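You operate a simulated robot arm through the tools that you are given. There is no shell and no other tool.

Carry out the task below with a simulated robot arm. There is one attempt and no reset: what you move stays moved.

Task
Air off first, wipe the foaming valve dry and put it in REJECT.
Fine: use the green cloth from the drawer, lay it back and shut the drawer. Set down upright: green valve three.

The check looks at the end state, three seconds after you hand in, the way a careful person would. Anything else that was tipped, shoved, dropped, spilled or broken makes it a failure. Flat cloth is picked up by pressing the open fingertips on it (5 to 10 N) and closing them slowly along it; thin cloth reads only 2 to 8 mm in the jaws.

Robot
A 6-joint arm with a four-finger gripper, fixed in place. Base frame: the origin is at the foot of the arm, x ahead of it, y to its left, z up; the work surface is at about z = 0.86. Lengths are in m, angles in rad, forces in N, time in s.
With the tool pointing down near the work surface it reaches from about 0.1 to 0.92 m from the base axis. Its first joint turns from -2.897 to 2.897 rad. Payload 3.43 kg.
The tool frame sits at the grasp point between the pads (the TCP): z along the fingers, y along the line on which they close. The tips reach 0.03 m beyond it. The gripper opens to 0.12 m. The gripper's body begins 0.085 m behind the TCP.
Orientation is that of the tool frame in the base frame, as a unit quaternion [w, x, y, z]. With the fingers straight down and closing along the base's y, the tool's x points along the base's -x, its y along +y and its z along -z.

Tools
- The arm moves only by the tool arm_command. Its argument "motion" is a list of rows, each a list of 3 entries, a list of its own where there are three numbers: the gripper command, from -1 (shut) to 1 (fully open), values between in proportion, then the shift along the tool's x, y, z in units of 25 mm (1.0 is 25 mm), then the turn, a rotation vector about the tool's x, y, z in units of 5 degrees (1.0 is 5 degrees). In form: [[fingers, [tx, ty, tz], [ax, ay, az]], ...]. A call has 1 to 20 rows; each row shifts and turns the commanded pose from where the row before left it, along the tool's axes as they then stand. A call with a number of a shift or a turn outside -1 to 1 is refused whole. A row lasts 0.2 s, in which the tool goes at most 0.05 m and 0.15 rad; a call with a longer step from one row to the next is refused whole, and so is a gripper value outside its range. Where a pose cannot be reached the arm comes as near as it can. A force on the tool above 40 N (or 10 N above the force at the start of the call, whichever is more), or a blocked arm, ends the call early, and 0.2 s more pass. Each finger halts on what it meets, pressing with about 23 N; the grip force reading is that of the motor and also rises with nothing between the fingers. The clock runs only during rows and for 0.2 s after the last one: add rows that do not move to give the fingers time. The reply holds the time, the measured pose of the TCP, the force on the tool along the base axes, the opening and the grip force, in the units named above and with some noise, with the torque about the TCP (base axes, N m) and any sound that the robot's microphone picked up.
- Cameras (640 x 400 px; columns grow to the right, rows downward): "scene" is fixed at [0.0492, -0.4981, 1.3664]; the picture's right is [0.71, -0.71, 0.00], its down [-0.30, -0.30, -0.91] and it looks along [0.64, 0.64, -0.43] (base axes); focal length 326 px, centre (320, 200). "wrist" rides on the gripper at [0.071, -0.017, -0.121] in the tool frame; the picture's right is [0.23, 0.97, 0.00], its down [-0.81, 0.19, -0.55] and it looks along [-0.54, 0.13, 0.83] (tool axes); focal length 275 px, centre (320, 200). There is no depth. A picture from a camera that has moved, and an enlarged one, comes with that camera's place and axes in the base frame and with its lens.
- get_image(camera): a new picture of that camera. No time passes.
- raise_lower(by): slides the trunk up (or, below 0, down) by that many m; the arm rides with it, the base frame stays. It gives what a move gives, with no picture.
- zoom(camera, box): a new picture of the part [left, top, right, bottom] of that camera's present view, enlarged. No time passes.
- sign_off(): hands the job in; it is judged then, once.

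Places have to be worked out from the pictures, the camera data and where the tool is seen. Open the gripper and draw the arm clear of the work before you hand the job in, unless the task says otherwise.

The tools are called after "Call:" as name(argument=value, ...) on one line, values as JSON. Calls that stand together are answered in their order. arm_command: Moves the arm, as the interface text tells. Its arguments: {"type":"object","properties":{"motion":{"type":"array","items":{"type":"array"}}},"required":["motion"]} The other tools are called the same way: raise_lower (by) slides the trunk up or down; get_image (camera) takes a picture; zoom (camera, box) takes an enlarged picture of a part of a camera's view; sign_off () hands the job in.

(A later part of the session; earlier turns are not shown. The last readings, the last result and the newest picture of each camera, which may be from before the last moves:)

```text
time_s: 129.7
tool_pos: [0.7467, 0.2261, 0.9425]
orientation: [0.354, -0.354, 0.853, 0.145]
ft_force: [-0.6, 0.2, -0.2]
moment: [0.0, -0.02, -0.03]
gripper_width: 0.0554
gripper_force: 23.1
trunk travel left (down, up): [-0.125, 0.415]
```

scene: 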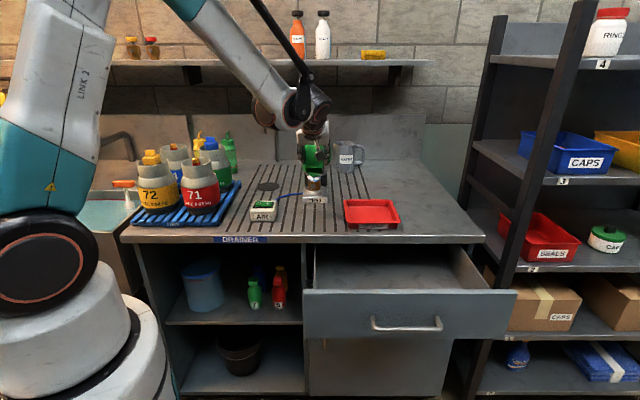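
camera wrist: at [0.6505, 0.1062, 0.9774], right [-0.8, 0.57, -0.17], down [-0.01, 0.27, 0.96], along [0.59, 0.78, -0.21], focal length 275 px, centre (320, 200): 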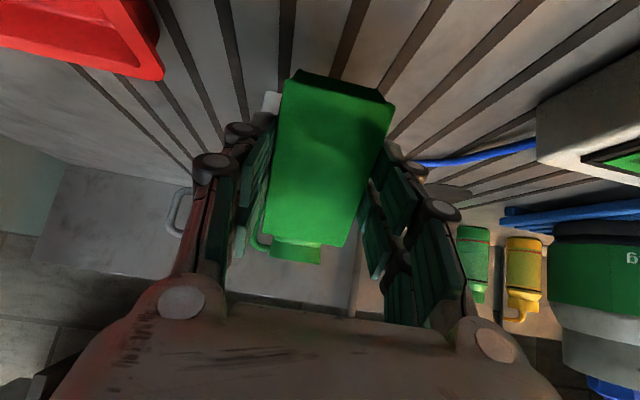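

Still free at TCP s≈0.688. I keep feeling forward.

Call:
arm_command(motion=[[-0.5, [-0.0566, 0, 0.0566], [0, 0, 0]], [-0.5, [-0.0566, 0, 0.0566], [0, 0, 0]], [-0.5, [0, 0, 0], [0, 0, 0]]])

Call:
arm_command(motion=[[-0.5, [-0.0566, 0, 0.0566], [0, 0, 0]], [-0.5, [-0.0566, 0, 0.0566], [0, 0, 0]], [-0.5, [0, 0, 0], [0, 0, 0]]])

Call:
get_image(camera="wrist")

Call:
zoom(camera="scene", box=[280, 150, 350, 220])

```text
time_s: 130.5
tool_pos: [0.749, 0.2275, 0.9442]
orientation: [0.355, -0.354, 0.853, 0.145]
ft_force: [-5.1, -5.5, 10.1]
moment: [0.47, -0.35, 0.05]
gripper_width: 0.0554
gripper_force: 22.7
trunk travel left (down, up): [-0.125, 0.415]
```

```text
time_s: 131.3
tool_pos: [0.7514, 0.232, 0.9438]
orientation: [0.354, -0.355, 0.853, 0.145]
ft_force: [-5.0, -6.5, 12.3]
moment: [0.59, -0.45, 0.01]
gripper_width: 0.0552
gripper_force: 23.1
trunk travel left (down, up): [-0.125, 0.415]
```

```text
taken
camera wrist: at [0.6676, 0.1235, 0.9794], right [-0.8, 0.57, -0.17], down [-0.01, 0.27, 0.96], along [0.6, 0.78, -0.21], focal length 275 px, centre (320, 200)
```

wrist: 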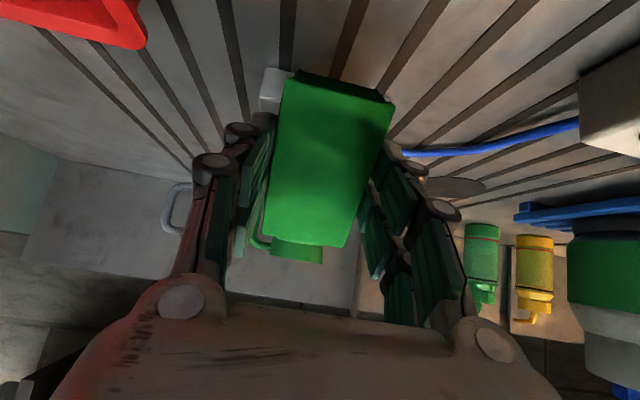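

```text
5.71 times, centred on (315, 185) of scene
camera zoom: at [0.0492, -0.4981, 1.3664], right [0.71, -0.71, 0.0], down [-0.3, -0.3, -0.91], along [0.64, 0.64, -0.43], focal length 1862 px, centre (349, 286)
```

zoom: 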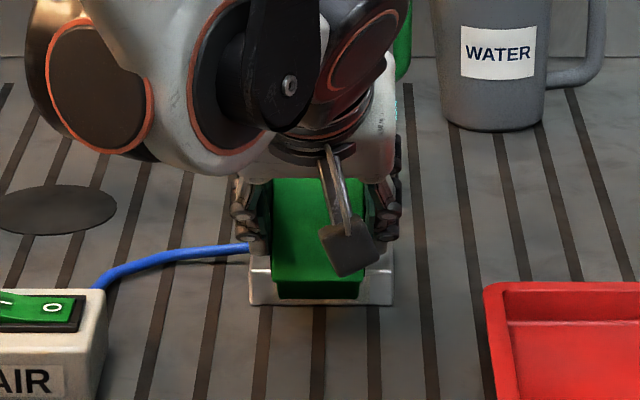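

Firm contact: ~14 N on what looks like the valve's front shoulder, and the valve may be sliding back. I back straight off and check.

Call:
arm_command(motion=[[-0.5, [0.1, 0, -0.1], [0, 0, 0]], [-0.5, [0.4, 0, -0.4], [0, 0, 0]], [-0.5, [0.566, 0, -0.566], [0, 0, 0]], [-0.5, [0.4, 0, -0.6], [0, 0, 0]], [-0.5, [0, 0, -0.9], [0, 0, 0]], [-0.5, [0, 0, -0.9], [0, 0, 0]], [-0.5, [-0.6, 0, -0.9], [0, 0, 0]], [-0.5, [-0.7, 0, -0.7], [0, 0, 0]], [-0.5, [-0.7, 0, -0.7], [0, 0, 0]], [-0.5, [0, 0, 0], [0, 0, 0]]])

Call:
get_image(camera="wrist")

Call:
zoom(camera="scene", box=[285, 155, 345, 215])

```text
time_s: 133.5
tool_pos: [0.6863, 0.1662, 1.0538]
orientation: [0.354, -0.355, 0.853, 0.146]
ft_force: [-0.5, 0.8, -0.9]
moment: [-0.01, 0.0, 0.0]
gripper_width: 0.0557
gripper_force: 23.2
trunk travel left (down, up): [-0.125, 0.415]
```

```text
taken
camera wrist: at [0.603, 0.059, 1.0914], right [-0.8, 0.57, -0.17], down [-0.01, 0.27, 0.96], along [0.59, 0.78, -0.21], focal length 275 px, centre (320, 200)
```

wrist: 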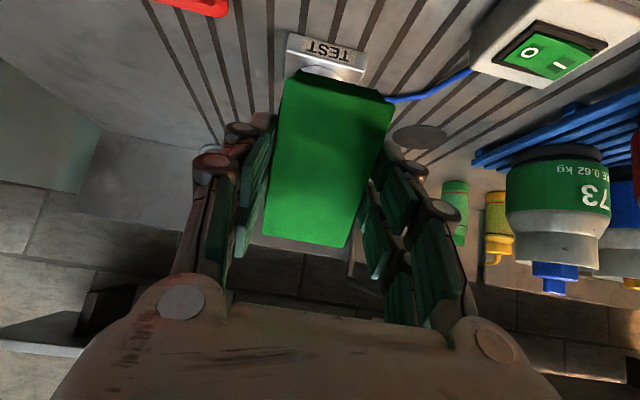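

```text
6.67 times, centred on (315, 185) of scene
camera zoom: at [0.0492, -0.4981, 1.3664], right [0.71, -0.71, 0.0], down [-0.3, -0.3, -0.91], along [0.64, 0.64, -0.43], focal length 2172 px, centre (353, 300)
```

zoom: 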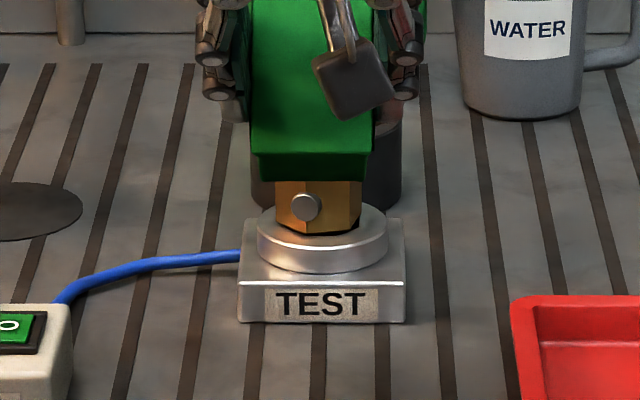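

The valve still stands on the stand. I raise the pad out of the line of sight to inspect the foam.

Call:
arm_command(motion=[[-0.5, [-0.8, 0, -0.8], [0, 0, 0]], [-0.5, [-0.8, 0, -0.8], [0, 0, 0]], [-0.5, [-0.8, 0, -0.8], [0, 0, 0]], [-0.5, [-0.8, 0, -0.8], [0, 0, 0]], [-0.5, [0, 0, 0], [0, 0, 0]]])

Call:
zoom(camera="scene", box=[302, 163, 330, 191])

Call:
zoom(camera="wrist", box=[240, 0, 400, 110])

```text
time_s: 134.7
tool_pos: [0.6869, 0.1668, 1.1686]
orientation: [0.354, -0.355, 0.853, 0.146]
ft_force: [-0.4, -0.3, -0.5]
moment: [-0.02, -0.01, -0.03]
gripper_width: 0.0554
gripper_force: 23.2
trunk travel left (down, up): [-0.125, 0.415]
```

```text
14.29 times, centred on (316, 177) of scene
camera zoom: at [0.0492, -0.4981, 1.3664], right [0.71, -0.71, 0.0], down [-0.3, -0.3, -0.91], along [0.64, 0.64, -0.43], focal length 4654 px, centre (377, 529)
```

zoom: 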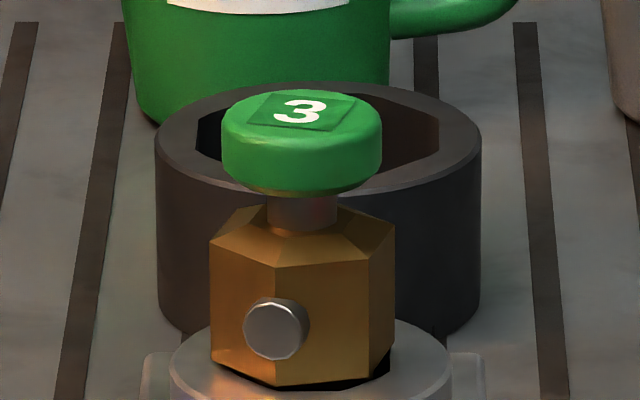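

```text
3.64 times, centred on (320, 55) of wrist
camera zoom: at [0.6023, 0.0593, 1.2038], right [-0.8, 0.57, -0.17], down [-0.01, 0.27, 0.96], along [0.59, 0.78, -0.21], focal length 1001 px, centre (320, 727)
```

zoom: 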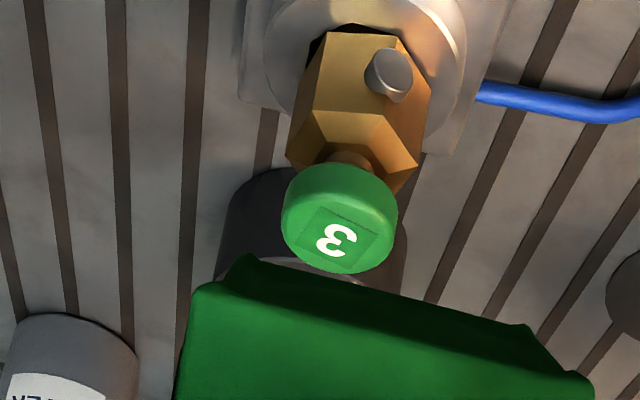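

All the foam is gone and the valve stands upright and dry. Now I return the cloth: straighten the tool and carry the pad back over the drawer.

Call:
arm_command(motion=[[-0.5, [0, 0, 0], [0, 1, 0]], [-0.5, [0, 0, 0], [0, 1, 0]], [-0.5, [0, 0, 0], [0, 1, 0]], [-0.5, [0, 0, 0], [0, 1, 0]], [-0.5, [0, 0, 0], [0, 1, 0]], [-0.5, [0, 0, 0], [0, 1, 0]], [-0.5, [0, 0, 0], [0, 1, 0]], [-0.5, [0, 0, 0], [0, 1, 0]], [-0.5, [0, 0, 0], [0, 1, 0]], [-0.5, [0, 0, 0], [0, 0, 0]]])

Call:
arm_command(motion=[[-0.5, [0.72, -0.965, 0], [0, 0, 0]], [-0.5, [0.72, -0.965, 0], [0, 0, 0]], [-0.5, [0.72, -0.965, 0], [0, 0, 0]], [-0.5, [0.72, -0.965, 0], [0, 0, 0]], [-0.5, [0.72, -0.965, 0], [0, 0, 0]], [-0.5, [0.72, -0.965, 0], [0, 0, 0]], [-0.5, [0.72, -0.965, 0], [0, 0, 0]], [-0.5, [0.72, -0.965, 0], [0, 0, 0]], [-0.5, [0.72, -0.965, 0], [0, 0, 0]], [-0.5, [0.72, -0.965, 0], [0, 0, 0]], [-0.5, [0, 0, 0], [0, 0, 0]]])

Call:
arm_command(motion=[[-0.5, [0, 0, 0], [0, 0, 1]], [-0.5, [0, 0, 0], [0, 0, 1]], [-0.5, [0, 0, 0], [0, 0, 1]], [-0.5, [0, 0, 0], [0, 0, 1]], [-0.5, [0, 0, 0], [0, 0, 1]], [-0.5, [0, 0, 0], [0, 0, 1]], [-0.5, [0, 0, 0], [0, 0, 1]], [-0.5, [0, 0, 0], [0, 0, 1]], [-0.5, [0, 0, 0], [0, 0, 1]], [-0.5, [0, 0, 0], [0, 0, 1]], [-0.5, [0, 0, 0], [0, 0, 1]], [-0.5, [0, 0, 0], [0, 0, 1]], [-0.5, [0, 0, 0], [0, 0, 1]], [-0.5, [0, 0, 0], [0, 0, 1]], [-0.5, [0, 0, 0], [0, 0, 1]], [-0.5, [0, 0, 0], [0, 0, 1]], [-0.5, [0, 0, 0], [0, 0, 1]], [-0.5, [0, 0, 0], [0, 0, 1]], [-0.5, [0, 0, 0], [0, 0, 0]]])

Call:
get_image(camera="scene")

Call:
get_image(camera="wrist")

```text
time_s: 136.9
tool_pos: [0.6874, 0.1675, 1.1675]
orientation: [-0.001, -0.383, 0.924, -0.002]
ft_force: [0.5, 0.1, -0.5]
moment: [0.01, 0.0, 0.0]
gripper_width: 0.0555
gripper_force: 23.3
trunk travel left (down, up): [-0.125, 0.415]
```

```text
time_s: 139.3
tool_pos: [0.7287, -0.1315, 1.1676]
orientation: [0.001, -0.383, 0.924, -0.002]
ft_force: [-0.1, -0.5, -0.1]
moment: [0.01, -0.03, -0.04]
gripper_width: 0.0557
gripper_force: 22.6
trunk travel left (down, up): [-0.125, 0.415]
```

```text
time_s: 143.3
tool_pos: [0.7305, -0.1308, 1.1681]
orientation: [0.001, 0.383, 0.924, 0.0]
ft_force: [0.0, 0.5, -0.9]
moment: [0.01, 0.0, 0.02]
gripper_width: 0.0555
gripper_force: 22.5
trunk travel left (down, up): [-0.125, 0.415]
```

```text
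taken
```

scene: 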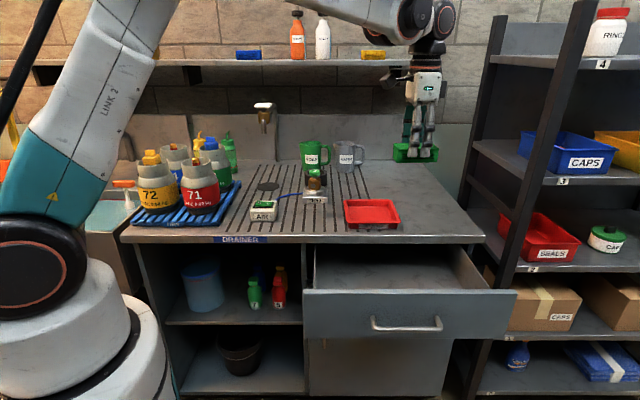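

```text
taken
camera wrist: at [0.6679, -0.0915, 1.2894], right [0.53, 0.85, 0.0], down [0.71, -0.44, 0.56], along [0.47, -0.29, -0.83], focal length 275 px, centre (320, 200)
```

wrist: 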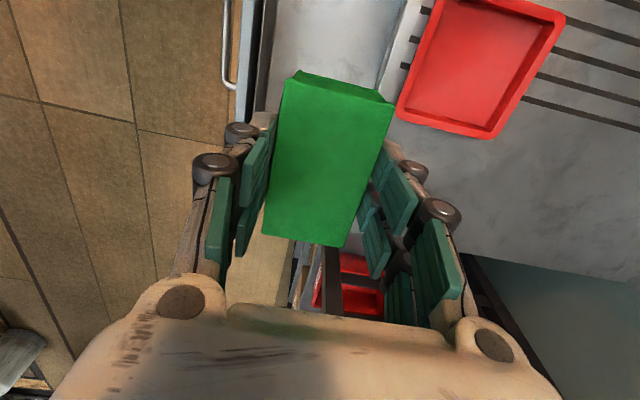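

The pad is directly above its original spot (s≈0.424, t≈0.609). I lower it into the drawer.

Call:
arm_command(motion=[[-0.5, [0, 0, 1], [0, 0, 0]], [-0.5, [0, 0, 1], [0, 0, 0]], [-0.5, [0, 0, 1], [0, 0, 0]], [-0.5, [0, 0, 1], [0, 0, 0]], [-0.5, [0, 0, 1], [0, 0, 0]], [-0.5, [0, 0, 1], [0, 0, 0]], [-0.5, [0, 0, 1], [0, 0, 0]], [-0.5, [0, 0, 1], [0, 0, 0]], [-0.5, [0, 0, 1], [0, 0, 0]], [-0.5, [0, 0, 1], [0, 0, 0]], [-0.5, [0, 0, 1], [0, 0, 0]], [-0.5, [0, 0, 1], [0, 0, 0]], [-0.5, [0, 0, 1], [0, 0, 0]], [-0.5, [0, 0, 0.8], [0, 0, 0]], [-0.5, [0, 0, 0.8], [0, 0, 0]], [-0.5, [0, 0, 0], [0, 0, 0]]])

Call:
get_image(camera="wrist")

Call:
zoom(camera="scene", box=[300, 180, 520, 340])

```text
time_s: 146.7
tool_pos: [0.7308, -0.1317, 0.8017]
orientation: [0.002, 0.382, 0.924, -0.002]
ft_force: [-0.1, 0.3, -0.4]
moment: [0.01, -0.01, -0.02]
gripper_width: 0.0553
gripper_force: 23.2
trunk travel left (down, up): [-0.125, 0.415]
```

```text
taken
camera wrist: at [0.6685, -0.0925, 0.9229], right [0.52, 0.85, 0.0], down [0.71, -0.44, 0.55], along [0.47, -0.29, -0.83], focal length 275 px, centre (320, 200)
```

wrist: 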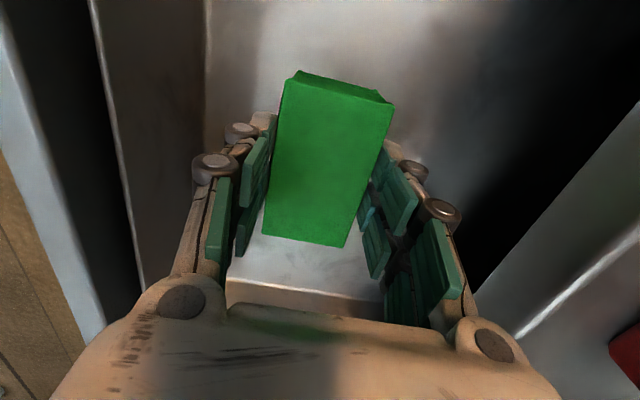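

```text
2.50 times, centred on (410, 260) of scene
camera zoom: at [0.0492, -0.4981, 1.3664], right [0.71, -0.71, 0.0], down [-0.3, -0.3, -0.91], along [0.64, 0.64, -0.43], focal length 814 px, centre (95, 50)
```

zoom: 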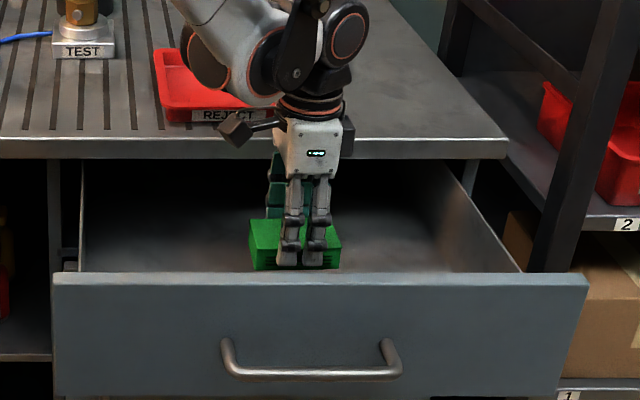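

Inside the drawer. I lower the last 6 cm, slowing near the floor.

Call:
arm_command(motion=[[-0.5, [0, 0, 0.6], [0, 0, 0]], [-0.5, [0, 0, 0.6], [0, 0, 0]], [-0.5, [0, 0, 0.5], [0, 0, 0]], [-0.5, [0, 0, 0.3], [0, 0, 0]], [-0.5, [0, 0, 0.15], [0, 0, 0]], [-0.5, [0, 0, 0.1], [0, 0, 0]], [-0.5, [0, 0, 0], [0, 0, 0]]])

```text
time_s: 148.3
tool_pos: [0.7316, -0.1307, 0.7476]
orientation: [0.001, 0.381, 0.925, 0.0]
ft_force: [0.1, -0.7, -1.7]
moment: [0.04, -0.02, -0.02]
gripper_width: 0.0555
gripper_force: 22.8
trunk travel left (down, up): [-0.125, 0.415]
```

About 6–7 mm to go; I continue in 2 mm steps until I feel the floor.

Call:
arm_command(motion=[[-0.5, [0, 0, 0.08], [0, 0, 0]], [-0.5, [0, 0, 0.08], [0, 0, 0]], [-0.5, [0, 0, 0], [0, 0, 0]]])

Call:
arm_command(motion=[[-0.5, [0, 0, 0.06], [0, 0, 0]], [-0.5, [0, 0, 0], [0, 0, 0]]])

```text
time_s: 149.1
tool_pos: [0.7312, -0.1321, 0.744]
orientation: [0.002, 0.382, 0.924, -0.001]
ft_force: [0.6, 0.5, -1.0]
moment: [0.01, -0.03, -0.01]
gripper_width: 0.0556
gripper_force: 23.1
trunk travel left (down, up): [-0.125, 0.415]
```

```text
time_s: 149.7
tool_pos: [0.7317, -0.1314, 0.7422]
orientation: [0.001, 0.382, 0.924, -0.001]
ft_force: [-0.2, 0.0, -0.5]
moment: [-0.02, 0.04, -0.03]
gripper_width: 0.0551
gripper_force: 22.4
trunk travel left (down, up): [-0.125, 0.415]
```

Still no floor contact; a bit lower.

Call:
arm_command(motion=[[-0.5, [0, 0, 0.06], [0, 0, 0]], [-0.5, [0, 0, 0], [0, 0, 0]]])

Call:
arm_command(motion=[[-0.5, [0, 0, 0.04], [0, 0, 0]], [-0.5, [0, 0, 0], [0, 0, 0]]])

```text
time_s: 150.3
tool_pos: [0.7311, -0.1312, 0.7414]
orientation: [0.002, 0.382, 0.924, -0.001]
ft_force: [2.4, 0.1, 10.7]
moment: [0.15, 0.43, 0.02]
gripper_width: 0.0554
gripper_force: 23.4
trunk travel left (down, up): [-0.125, 0.415]
```

```text
time_s: 150.9
tool_pos: [0.7314, -0.1323, 0.7398]
orientation: [0.002, 0.382, 0.924, -0.001]
ft_force: [2.9, -1.8, 15.5]
moment: [0.35, 0.39, -0.02]
gripper_width: 0.0555
gripper_force: 22.8
trunk travel left (down, up): [-0.125, 0.415]
```

The pad rests on the floor. I ease up 1 mm and open the fingers slowly.

Call:
arm_command(motion=[[-0.5, [0, 0, -0.05], [0, 0, 0]], [-0.05, [0, 0, 0], [0, 0, 0]], [0.1, [0, 0, 0], [0, 0, 0]], [0.3, [0, 0, 0], [0, 0, 0]], [0.5, [0, 0, 0], [0, 0, 0]], [0.5, [0, 0, 0], [0, 0, 0]]])

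Call:
arm_command(motion=[[0.5, [0, 0, -0.4], [0, 0, 0]], [0.5, [0, 0, -0.8], [0, 0, 0]], [0.5, [0, 0, -1], [0, 0, 0]], [0.5, [0, 0, -1], [0, 0, 0]], [0.5, [0, 0, -1], [0, 0, 0]], [0.5, [0, 0, -1], [0, 0, 0]], [0.5, [0, 0, -1], [0, 0, 0]], [0.5, [0, 0, -1], [0, 0, 0]], [0.5, [0, 0, 0], [0, 0, 0]]])

Call:
get_image(camera="wrist")

Call:
get_image(camera="scene")

```text
time_s: 152.3
tool_pos: [0.7315, -0.1315, 0.7407]
orientation: [0.001, 0.382, 0.924, -0.001]
ft_force: [-0.3, -0.2, -0.8]
moment: [0.04, 0.06, -0.03]
gripper_width: 0.0898
gripper_force: 0.1
trunk travel left (down, up): [-0.125, 0.415]
```

```text
time_s: 154.3
tool_pos: [0.7322, -0.1295, 0.9206]
orientation: [0.001, 0.382, 0.924, -0.001]
ft_force: [0.2, -0.3, -0.3]
moment: [-0.01, 0.0, 0.0]
gripper_width: 0.0899
gripper_force: 0.0
trunk travel left (down, up): [-0.125, 0.415]
```

```text
taken
camera wrist: at [0.6687, -0.0912, 1.0425], right [0.52, 0.85, 0.0], down [0.71, -0.44, 0.56], along [0.47, -0.29, -0.83], focal length 275 px, centre (320, 200)
```

wrist: 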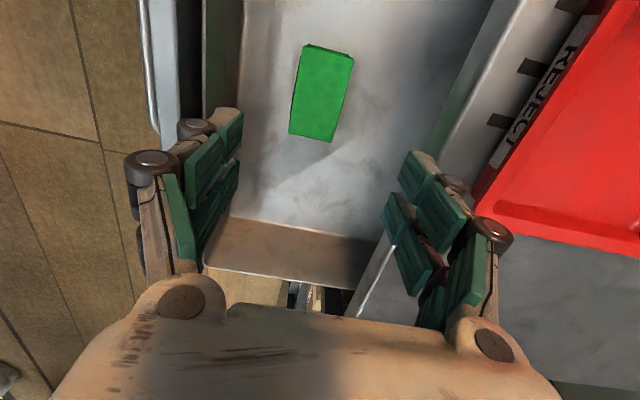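

```text
taken
```

scene: 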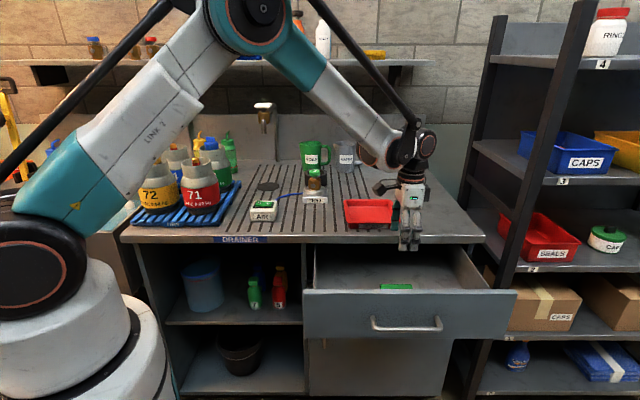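

The cloth lies flat in its old spot. Next I close the fingers, turn the tool, and move in front of the drawer to push it shut by the handle bar.

Call:
arm_command(motion=[[-1, [0, 0, 0], [0, 0, -1]], [-1, [0, 0, 0], [0, 0, -1]], [-1, [0, 0, 0], [0, 0, -1]], [-1, [0, 0, 0], [0, 0, -1]], [-1, [0, 0, 0], [0, 0, -1]], [-1, [0, 0, 0], [0, 0, -1]], [-1, [0, 0, 0], [0, 0, -1]], [-1, [0, 0, 0], [0, 0, -1]], [-1, [0, 0, 0], [0, 0, -1]], [-1, [0, 0, 0], [0, 0, -1]], [-1, [0, 0, 0], [0, 0, -1]], [-1, [0, 0, 0], [0, 0, -1]], [-1, [0, 0, 0], [0, 0, -1]], [-1, [0, 0, 0], [0, 0, -1]], [-1, [0, 0, 0], [0, 0, -1]], [-1, [0, 0, 0], [0, 0, -1]], [-1, [0, 0, 0], [0, 0, -1]], [-1, [0, 0, 0], [0, 0, -1]], [-1, [0, 0, 0], [0, 0, 0]]])

Call:
arm_command(motion=[[-1, [0.9, 0.03, 0], [0, 0, 0]], [-1, [0.9, 0.03, 0], [0, 0, 0]], [-1, [0.9, 0.03, 0], [0, 0, 0]], [-1, [0.9, 0.03, 0], [0, 0, 0]], [-1, [0.9, 0.03, 0], [0, 0, 0]], [-1, [0.9, 0.03, 0], [0, 0, 0]], [-1, [0.9, 0.03, 0], [0, 0, 0]], [-1, [0.9, 0.03, 0], [0, 0, 0]], [-1, [0.9, 0.03, 0], [0, 0, 0]], [-1, [0.6, 0, 0], [0, 0, 0]], [-1, [0, 0, 0], [0, 0, 0]]])

Call:
get_image(camera="scene")

Call:
get_image(camera="wrist")

```text
time_s: 158.3
tool_pos: [0.7318, -0.1316, 0.9192]
orientation: [0.0, -0.383, 0.924, -0.002]
ft_force: [0.6, 0.2, -0.2]
moment: [-0.03, -0.02, -0.03]
gripper_width: 0.0
gripper_force: 22.8
trunk travel left (down, up): [-0.125, 0.415]
```

```text
time_s: 160.7
tool_pos: [0.5735, -0.2812, 0.9205]
orientation: [0.001, -0.383, 0.924, -0.002]
ft_force: [0.1, 1.3, -0.1]
moment: [0.0, -0.02, 0.02]
gripper_width: 0.0
gripper_force: 22.7
trunk travel left (down, up): [-0.125, 0.415]
```

```text
taken
```

scene: 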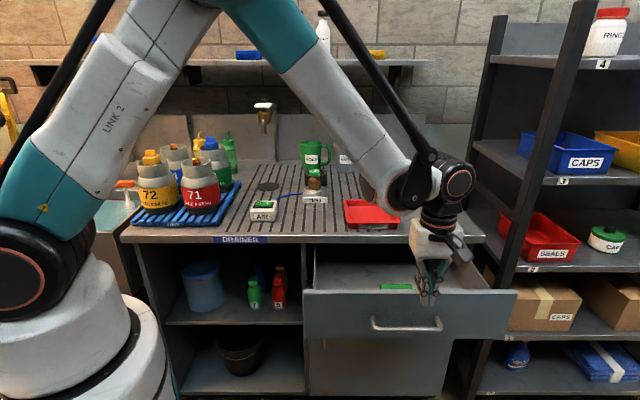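

```text
taken
camera wrist: at [0.5348, -0.3425, 1.0421], right [-0.85, 0.52, 0.0], down [0.44, 0.71, 0.55], along [0.29, 0.47, -0.83], focal length 275 px, centre (320, 200)
```

wrist: 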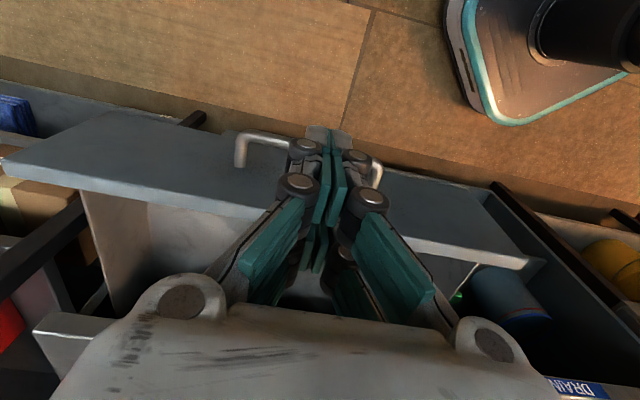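

The handle bar is at s≈0.266; I'm at s≈0.207 in front of it. I tilt 15° so the palm stays clear of the bench edge and lower to handle height.

Call:
arm_command(motion=[[-1, [0, 0, 0], [0, -1, 0]], [-1, [0, 0, 0], [0, -1, 0]], [-1, [0, 0, 0], [0, -1, 0]], [-1, [0.214, 0, 0.8], [0, 0, 0]], [-1, [0.214, 0, 0.8], [0, 0, 0]], [-1, [0.214, 0, 0.8], [0, 0, 0]], [-1, [0.214, 0, 0.8], [0, 0, 0]], [-1, [0.214, 0, 0.8], [0, 0, 0]], [-1, [0.214, 0, 0.8], [0, 0, 0]], [-1, [0.214, 0, 0.8], [0, 0, 0]], [-1, [0.214, 0, 0.8], [0, 0, 0]], [-1, [0, 0, 0], [0, 0, 0]]])

Call:
get_image(camera="scene")

Call:
get_image(camera="wrist")

```text
time_s: 163.3
tool_pos: [0.5733, -0.2811, 0.7523]
orientation: [0.121, -0.379, 0.916, 0.048]
ft_force: [-0.5, -0.2, -1.3]
moment: [0.03, 0.03, -0.02]
gripper_width: 0.0
gripper_force: 22.4
trunk travel left (down, up): [-0.125, 0.415]
```

```text
taken
```

scene: 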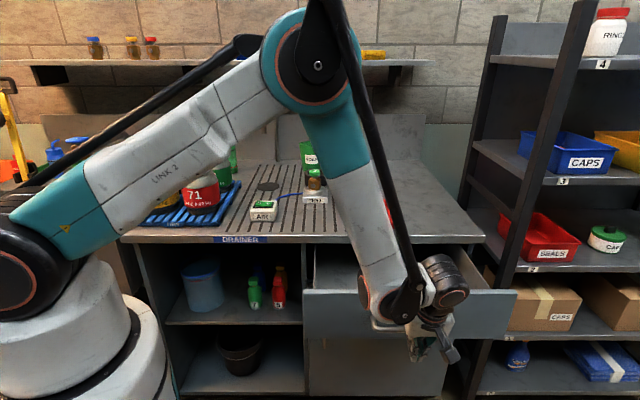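

```text
taken
camera wrist: at [0.5146, -0.3634, 0.8528], right [-0.85, 0.53, -0.06], down [0.32, 0.59, 0.74], along [0.43, 0.61, -0.67], focal length 275 px, centre (320, 200)
```

wrist: 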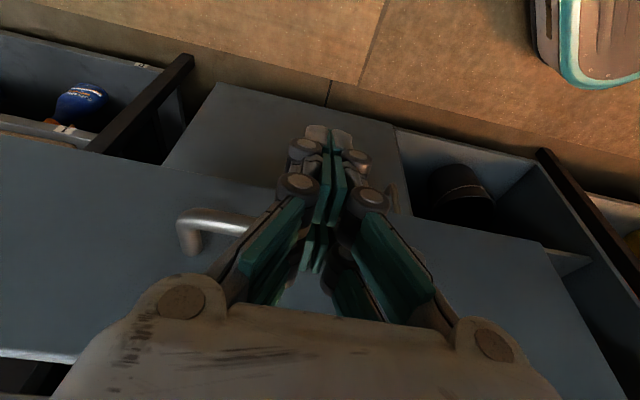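

In front of the bar with the tips just below it. I push straight in toward the bench.

Call:
arm_command(motion=[[-1, [-0.386, 0, 0.1035], [0, 0, 0]], [-1, [-0.386, 0, 0.1035], [0, 0, 0]], [-1, [-0.386, 0, 0.1035], [0, 0, 0]], [-1, [-0.386, 0, 0.1035], [0, 0, 0]], [-1, [-0.386, 0, 0.1035], [0, 0, 0]], [-1, [-0.386, 0, 0.1035], [0, 0, 0]], [-1, [-0.386, 0, 0.1035], [0, 0, 0]], [-1, [-0.386, 0, 0.1035], [0, 0, 0]]])

Call:
get_image(camera="wrist")

Call:
get_image(camera="scene")

```text
time_s: 165.1
tool_pos: [0.6306, -0.2241, 0.7575]
orientation: [0.122, -0.379, 0.916, 0.048]
ft_force: [0.7, -0.3, 0.3]
moment: [0.04, -0.01, 0.03]
gripper_width: 0.0001
gripper_force: 33.2
trunk travel left (down, up): [-0.125, 0.415]
```

```text
taken
camera wrist: at [0.5712, -0.3063, 0.8546], right [-0.85, 0.53, -0.06], down [0.32, 0.59, 0.74], along [0.43, 0.61, -0.67], focal length 275 px, centre (320, 200)
```

wrist: 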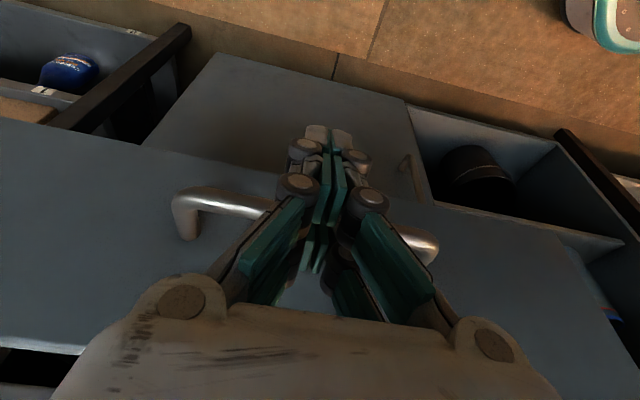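

```text
taken
```

scene: 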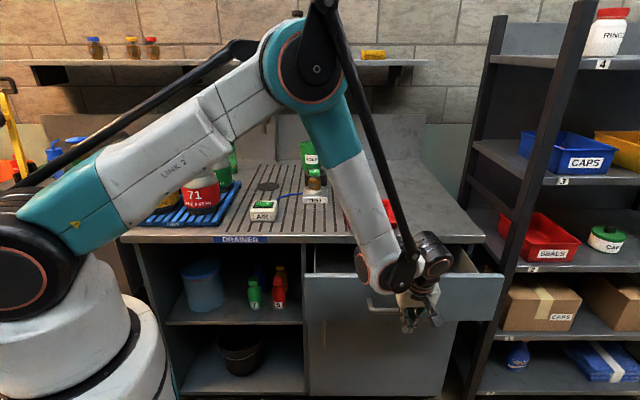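

The drawer is sliding in smoothly. I continue pushing.

Call:
arm_command(motion=[[-1, [-0.386, 0, 0.1035], [0, 0, 0]], [-1, [-0.386, 0, 0.1035], [0, 0, 0]], [-1, [-0.386, 0, 0.1035], [0, 0, 0]], [-1, [-0.386, 0, 0.1035], [0, 0, 0]], [-1, [-0.386, 0, 0.1035], [0, 0, 0]], [-1, [-0.386, 0, 0.1035], [0, 0, 0]], [-1, [-0.386, 0, 0.1035], [0, 0, 0]], [-1, [-0.386, 0, 0.1035], [0, 0, 0]], [-1, [-0.386, 0, 0.1035], [0, 0, 0]], [-1, [-0.386, 0, 0.1035], [0, 0, 0]], [-1, [-0.386, 0, 0.1035], [0, 0, 0]], [-1, [-0.386, 0, 0.1035], [0, 0, 0]], [-1, [-0.386, 0, 0.1035], [0, 0, 0]], [-1, [-0.386, 0, 0.1035], [0, 0, 0]]])

Call:
get_image(camera="wrist")

Call:
get_image(camera="scene")

```text
time_s: 168.1
tool_pos: [0.7288, -0.1238, 0.7546]
orientation: [0.121, -0.38, 0.916, 0.048]
ft_force: [0.3, 0.1, -0.5]
moment: [-0.01, 0.0, 0.01]
gripper_width: 0.0
gripper_force: 33.7
trunk travel left (down, up): [-0.125, 0.415]
```

```text
taken
camera wrist: at [0.6702, -0.2062, 0.854], right [-0.85, 0.53, -0.06], down [0.31, 0.59, 0.74], along [0.43, 0.61, -0.67], focal length 275 px, centre (320, 200)
```

wrist: 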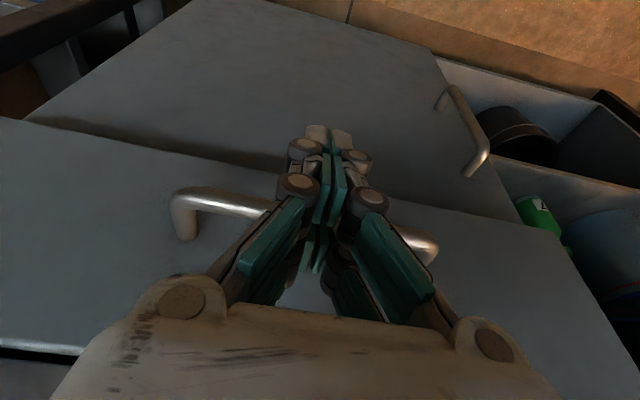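

```text
taken
```

scene: 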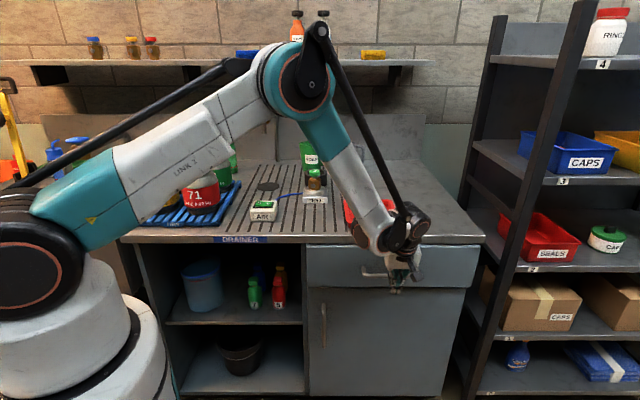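

About 4 cm left. I push on in smaller steps until it seats.

Call:
arm_command(motion=[[-1, [-0.193, 0, 0.052], [0, 0, 0]], [-1, [-0.193, 0, 0.052], [0, 0, 0]], [-1, [-0.193, 0, 0.052], [0, 0, 0]], [-1, [-0.193, 0, 0.052], [0, 0, 0]], [-1, [-0.193, 0, 0.052], [0, 0, 0]], [-1, [-0.193, 0, 0.052], [0, 0, 0]]])

Call:
zoom(camera="scene", box=[295, 200, 505, 320])

Call:
get_image(camera="wrist")

```text
time_s: 169.5
tool_pos: [0.7486, -0.1067, 0.7548]
orientation: [0.12, -0.38, 0.916, 0.048]
ft_force: [-27.8, -13.0, -8.6]
moment: [-0.22, 0.35, 0.31]
gripper_width: 0.0063
gripper_force: 33.2
trunk travel left (down, up): [-0.125, 0.415]
```

```text
3.05 times, centred on (400, 260) of scene
camera zoom: at [0.0492, -0.4981, 1.3664], right [0.71, -0.71, 0.0], down [-0.3, -0.3, -0.91], along [0.64, 0.64, -0.43], focal length 993 px, centre (76, 17)
```

zoom: 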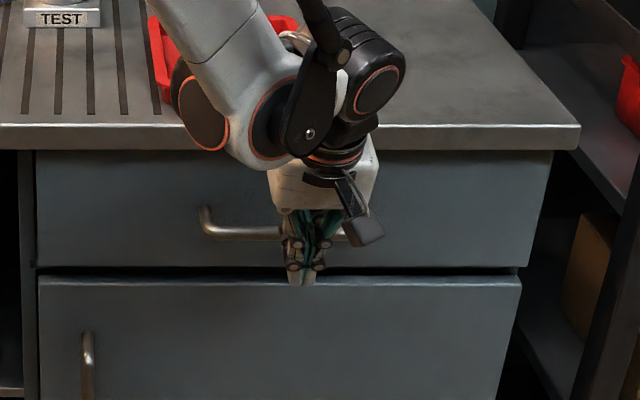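

```text
taken
camera wrist: at [0.6885, -0.1885, 0.8545], right [-0.85, 0.53, -0.06], down [0.32, 0.59, 0.74], along [0.43, 0.61, -0.67], focal length 275 px, centre (320, 200)
```

wrist: 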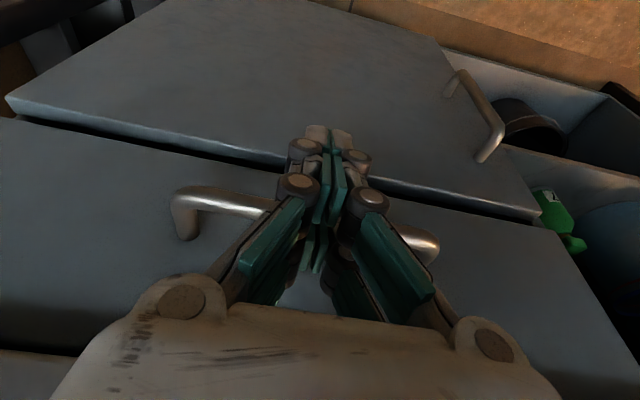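

Strong resistance (~29 N): the drawer appears to be against its stop. I back the fingers away and compare the front with its original closed position.

Call:
arm_command(motion=[[-1, [0.386, 0, -0.1035], [0, 0, 0]], [-1, [0.6, 0, -0.16], [0, 0, 0]], [-1, [0.8, 0, -0.2], [0, 0, 0]], [-1, [0.8, 0, -0.2], [0, 0, 0]], [-1, [0.8, 0, -0.2], [0, 0, 0]], [-1, [0.5, 0, -0.8], [0, 0, 0]], [-1, [0, 0, -1], [0, 0, 0]], [-1, [0, 0, -1], [0, 0, 0]], [-1, [0, 0, -1], [0, 0, 0]], [-1, [0, 0, -1], [0, 0, 0]], [-1, [0, 0, -1], [0, 0, 0]], [-1, [0, 0, -1], [0, 0, 0]], [-1, [0, 0, -1], [0, 0, 0]], [-1, [0, 0, -1], [0, 0, 0]], [-1, [0, 0, 0], [0, 0, 0]]])

Call:
zoom(camera="scene", box=[290, 190, 490, 320])

Call:
get_image(camera="scene")

```text
time_s: 172.7
tool_pos: [0.6394, -0.2143, 0.9642]
orientation: [0.121, -0.381, 0.915, 0.049]
ft_force: [-0.7, -1.1, 0.7]
moment: [-0.01, 0.0, 0.0]
gripper_width: 0.0
gripper_force: 33.9
trunk travel left (down, up): [-0.125, 0.415]
```

```text
3.08 times, centred on (390, 255) of scene
camera zoom: at [0.0492, -0.4981, 1.3664], right [0.71, -0.71, 0.0], down [-0.3, -0.3, -0.91], along [0.64, 0.64, -0.43], focal length 1002 px, centre (105, 31)
```

zoom: 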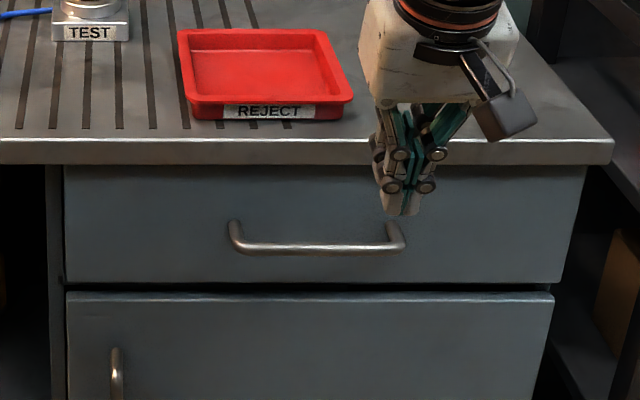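

```text
taken
```

scene: 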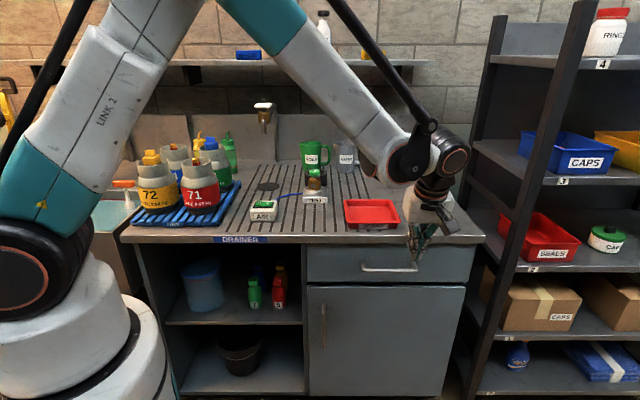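

The front matches the original closed view exactly: drawer shut. Now for the valve: I straighten the tool, rise and yaw ~17° to line the jaws up with the valve's hex flats.

Call:
arm_command(motion=[[0, [0, 0, 0], [0, 1, 0]], [0, [0, 0, 0], [0, 1, 0]], [0, [0, 0, 0], [0, 1, 0]], [0, [0, 0, -1], [0, 0, 0.85]], [0, [0, 0, -1], [0, 0, 0.85]], [0, [0, 0, -1], [0, 0, 0.85]], [0, [0, 0, -1], [0, 0, 0.85]], [0, [0, 0, -1], [0, 0, 0]], [0, [0, 0, 0], [0, 0, 0]]])

```text
time_s: 174.7
tool_pos: [0.6387, -0.2136, 1.0885]
orientation: [0.0, -0.242, 0.97, -0.003]
ft_force: [-0.4, 0.2, 0.2]
moment: [-0.01, 0.02, 0.02]
gripper_width: 0.06
gripper_force: 0.0
trunk travel left (down, up): [-0.125, 0.415]
```

Aligned with the hex flats. I carry the open gripper over toward the valve at height and check from the wrist camera.

Call:
arm_command(motion=[[0, [-0.885, 0.866, 0], [0, 0, 0]], [0, [-0.885, 0.866, 0], [0, 0, 0]], [0, [-0.885, 0.866, 0], [0, 0, 0]], [0, [-0.885, 0.866, 0], [0, 0, 0]], [0, [-0.885, 0.866, 0], [0, 0, 0]], [0, [-0.885, 0.866, 0], [0, 0, 0]], [0, [-0.885, 0.866, 0], [0, 0, 0]], [0, [-0.885, 0.866, 0], [0, 0, 0]], [0, [-0.885, 0.866, 0], [0, 0, 0]], [0, [-0.885, 0.866, 0], [0, 0, 0]], [0, [-0.885, 0.866, 0], [0, 0, 0]], [0, [-0.885, 0.866, 0], [0, 0, 0]], [0, [-0.885, 0.866, 0], [0, 0, 0]], [0, [-0.885, 0.866, 0], [0, 0, 0]], [0, [-0.885, 0.866, 0], [0, 0, 0]], [0, [-0.885, 0.866, 0], [0, 0, 0]], [0, [0, 0, 0], [0, 0, 0]]])

Call:
get_image(camera="wrist")

Call:
zoom(camera="scene", box=[270, 120, 360, 210])

```text
time_s: 178.3
tool_pos: [0.7893, 0.2595, 1.0862]
orientation: [0.0, -0.243, 0.97, -0.002]
ft_force: [0.4, 0.8, -0.1]
moment: [-0.01, 0.01, -0.01]
gripper_width: 0.0601
gripper_force: 0.0
trunk travel left (down, up): [-0.125, 0.415]
```

```text
taken
camera wrist: at [0.7342, 0.2115, 1.2086], right [-0.66, 0.75, 0.0], down [0.62, 0.55, 0.55], along [0.42, 0.36, -0.83], focal length 275 px, centre (320, 200)
```

wrist: 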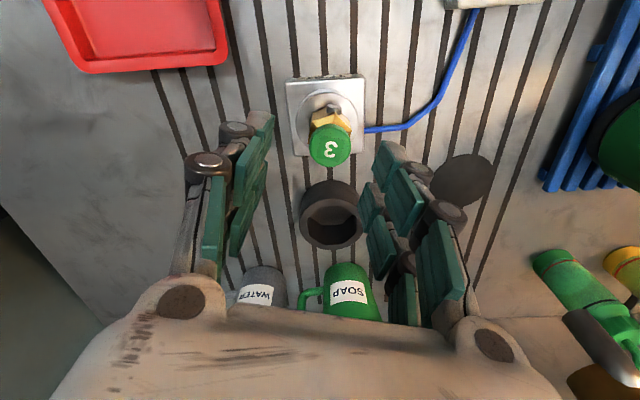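

```text
4.44 times, centred on (315, 165) of scene
camera zoom: at [0.0492, -0.4981, 1.3664], right [0.71, -0.71, 0.0], down [-0.3, -0.3, -0.91], along [0.64, 0.64, -0.43], focal length 1448 px, centre (342, 356)
```

zoom: 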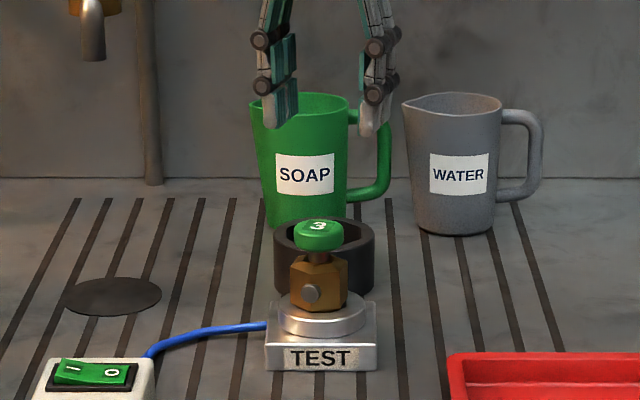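

The cap is ~2.5 cm ahead and slightly left of the jaw centre. I centre over it and lower part-way to re-check.

Call:
arm_command(motion=[[0.3, [-0.956, 0.652, 0], [0, 0, 0]], [0.3, [0, 0, 0.8], [0, 0, 0]], [0.3, [0, 0, 0.8], [0, 0, 0]], [0.3, [0, 0, 0], [0, 0, 0]]])

Call:
get_image(camera="wrist")

Call:
zoom(camera="scene", box=[285, 140, 345, 200])

```text
time_s: 179.3
tool_pos: [0.8038, 0.2828, 1.0469]
orientation: [0.0, -0.244, 0.97, -0.002]
ft_force: [-0.1, 0.1, -0.2]
moment: [0.01, -0.01, 0.0]
gripper_width: 0.078
gripper_force: 0.1
trunk travel left (down, up): [-0.125, 0.415]
```

```text
taken
camera wrist: at [0.7482, 0.2365, 1.168], right [-0.66, 0.75, 0.0], down [0.62, 0.55, 0.55], along [0.42, 0.36, -0.83], focal length 275 px, centre (320, 200)
```

wrist: 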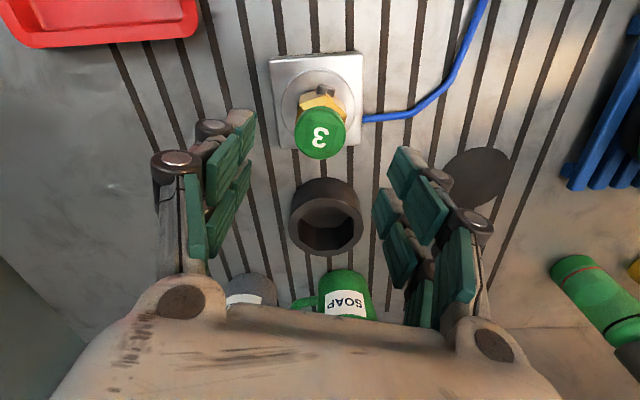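

```text
6.67 times, centred on (315, 170) of scene
camera zoom: at [0.0492, -0.4981, 1.3664], right [0.71, -0.71, 0.0], down [-0.3, -0.3, -0.91], along [0.64, 0.64, -0.43], focal length 2172 px, centre (353, 400)
```

zoom: 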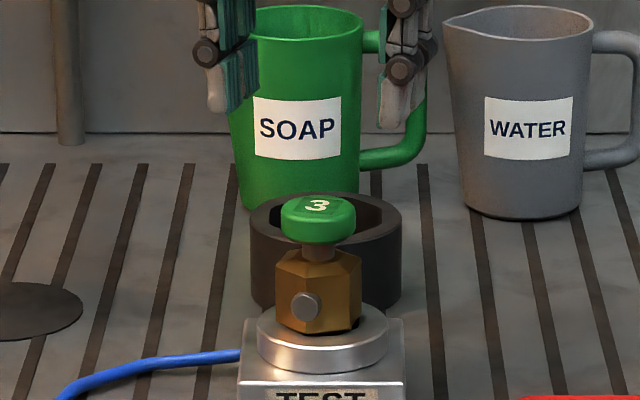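

Well centred (about 3 mm off). I correct and lower around the valve.

Call:
arm_command(motion=[[0.3, [-0.11, 0.09, 0.7], [0, 0, 0]], [0.3, [0, 0, 0.7], [0, 0, 0]], [0.3, [0, 0, 0.7], [0, 0, 0]], [0.3, [0, 0, 0.7], [0, 0, 0]], [0.3, [0, 0, 0.5], [0, 0, 0]], [0.3, [0, 0, 0], [0, 0, 0]]])

Call:
get_image(camera="wrist")

Call:
zoom(camera="scene", box=[285, 150, 345, 210])

```text
time_s: 180.7
tool_pos: [0.8036, 0.2873, 0.9634]
orientation: [0.001, -0.242, 0.97, -0.002]
ft_force: [0.3, -1.3, -0.6]
moment: [-0.01, -0.02, 0.02]
gripper_width: 0.0781
gripper_force: 0.1
trunk travel left (down, up): [-0.125, 0.415]
```

```text
taken
camera wrist: at [0.748, 0.2398, 1.0845], right [-0.66, 0.75, 0.0], down [0.62, 0.55, 0.55], along [0.42, 0.36, -0.83], focal length 275 px, centre (320, 200)
```

wrist: 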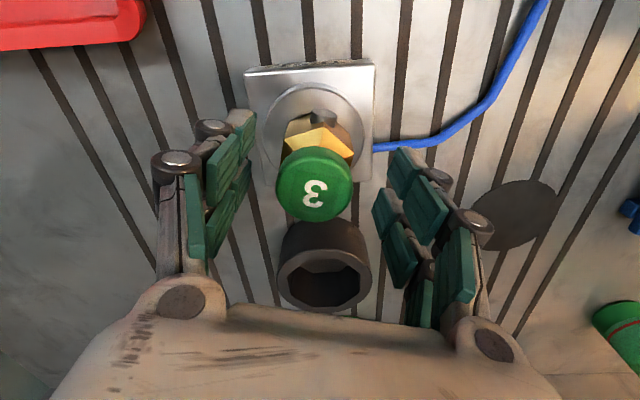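

```text
6.67 times, centred on (315, 180) of scene
camera zoom: at [0.0492, -0.4981, 1.3664], right [0.71, -0.71, 0.0], down [-0.3, -0.3, -0.91], along [0.64, 0.64, -0.43], focal length 2172 px, centre (353, 333)
```

zoom: 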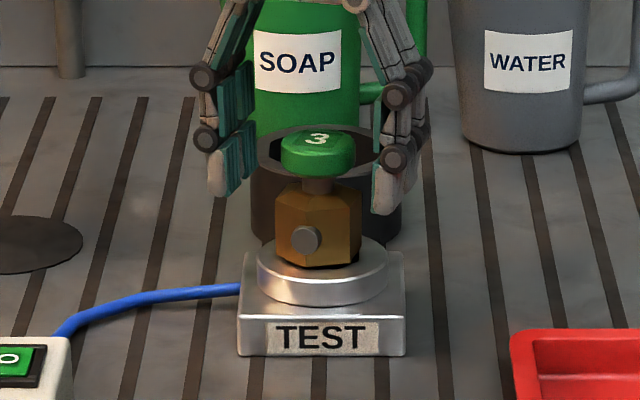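

Slight over-correction: the axis is ~4 mm off to one side. I adjust and go down to gripping depth on the hex.

Call:
arm_command(motion=[[0.3, [0.12, -0.14, 0], [0, 0, 0]], [0.3, [0, 0, 0.4], [0, 0, 0]], [0.3, [0, 0, 0.4], [0, 0, 0]], [0.3, [0, 0, 0.2], [0, 0, 0]], [0.3, [0, 0, 0], [0, 0, 0]]])

Call:
get_image(camera="wrist")

Call:
zoom(camera="scene", box=[285, 150, 345, 210])

```text
time_s: 181.9
tool_pos: [0.8039, 0.283, 0.9391]
orientation: [0.001, -0.243, 0.97, -0.001]
ft_force: [-0.6, -0.4, 0.3]
moment: [0.02, -0.02, -0.02]
gripper_width: 0.0778
gripper_force: 0.0
trunk travel left (down, up): [-0.125, 0.415]
```

```text
taken
camera wrist: at [0.7475, 0.2353, 1.0602], right [-0.66, 0.75, 0.0], down [0.62, 0.55, 0.55], along [0.42, 0.36, -0.83], focal length 275 px, centre (320, 200)
```

wrist: 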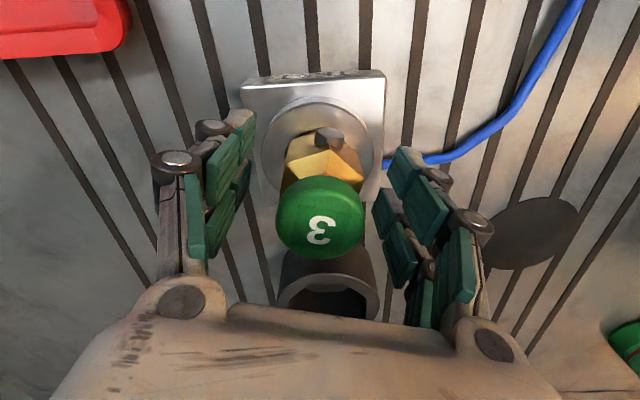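

```text
6.67 times, centred on (315, 180) of scene
camera zoom: at [0.0492, -0.4981, 1.3664], right [0.71, -0.71, 0.0], down [-0.3, -0.3, -0.91], along [0.64, 0.64, -0.43], focal length 2172 px, centre (353, 333)
```

zoom: 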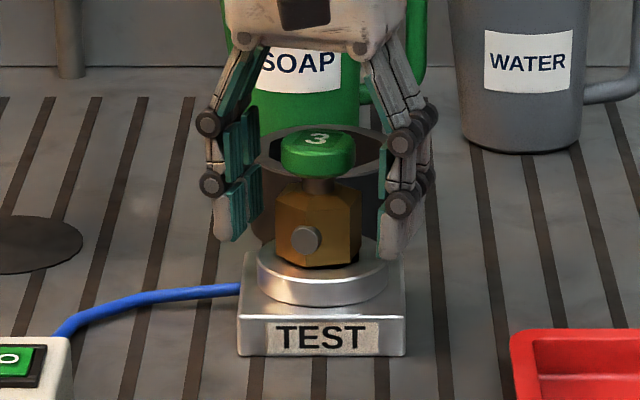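

Before closing, I zoom the wrist view to verify the fingers are centred on the hex along its depth.

Call:
zoom(camera="wrist", box=[240, 80, 420, 270])

```text
2.11 times, centred on (330, 175) of wrist
camera zoom: at [0.7475, 0.2353, 1.0602], right [-0.66, 0.75, 0.0], down [0.62, 0.55, 0.55], along [0.42, 0.36, -0.83], focal length 580 px, centre (299, 253)
```

zoom: 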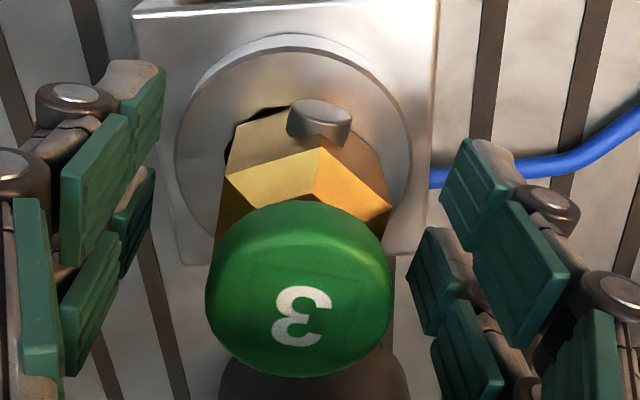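

Vertex positions show the valve axis about 4 mm further from me than the jaw centre. I correct that and close gently.

Call:
arm_command(motion=[[0.3, [-0.15, 0, 0], [0, 0, 0]], [0.1, [0, 0, 0], [0, 0, 0]], [-0.1, [0, 0, 0], [0, 0, 0]], [-0.2, [0, 0, 0], [0, 0, 0]], [-0.3, [0, 0, 0], [0, 0, 0]], [-0.4, [0, 0, 0], [0, 0, 0]], [-0.5, [0, 0, 0], [0, 0, 0]], [-0.5, [0, 0, 0], [0, 0, 0]]])

Call:
get_image(camera="wrist")

Call:
zoom(camera="scene", box=[285, 150, 345, 210])

```text
time_s: 183.7
tool_pos: [0.8062, 0.2842, 0.939]
orientation: [0.0, -0.242, 0.97, -0.001]
ft_force: [-0.4, 1.7, 1.2]
moment: [0.02, 0.02, 0.01]
gripper_width: 0.0378
gripper_force: 22.6
trunk travel left (down, up): [-0.125, 0.415]
```

```text
taken
camera wrist: at [0.7509, 0.2374, 1.0606], right [-0.66, 0.75, 0.0], down [0.62, 0.55, 0.55], along [0.42, 0.36, -0.83], focal length 275 px, centre (320, 200)
```

wrist: 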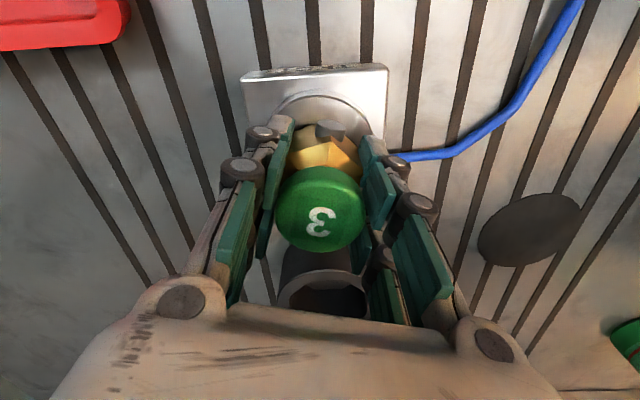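

```text
6.67 times, centred on (315, 180) of scene
camera zoom: at [0.0492, -0.4981, 1.3664], right [0.71, -0.71, 0.0], down [-0.3, -0.3, -0.91], along [0.64, 0.64, -0.43], focal length 2172 px, centre (353, 333)
```

zoom: 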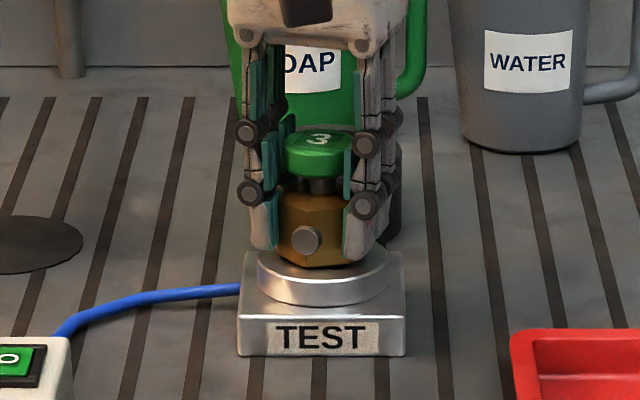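

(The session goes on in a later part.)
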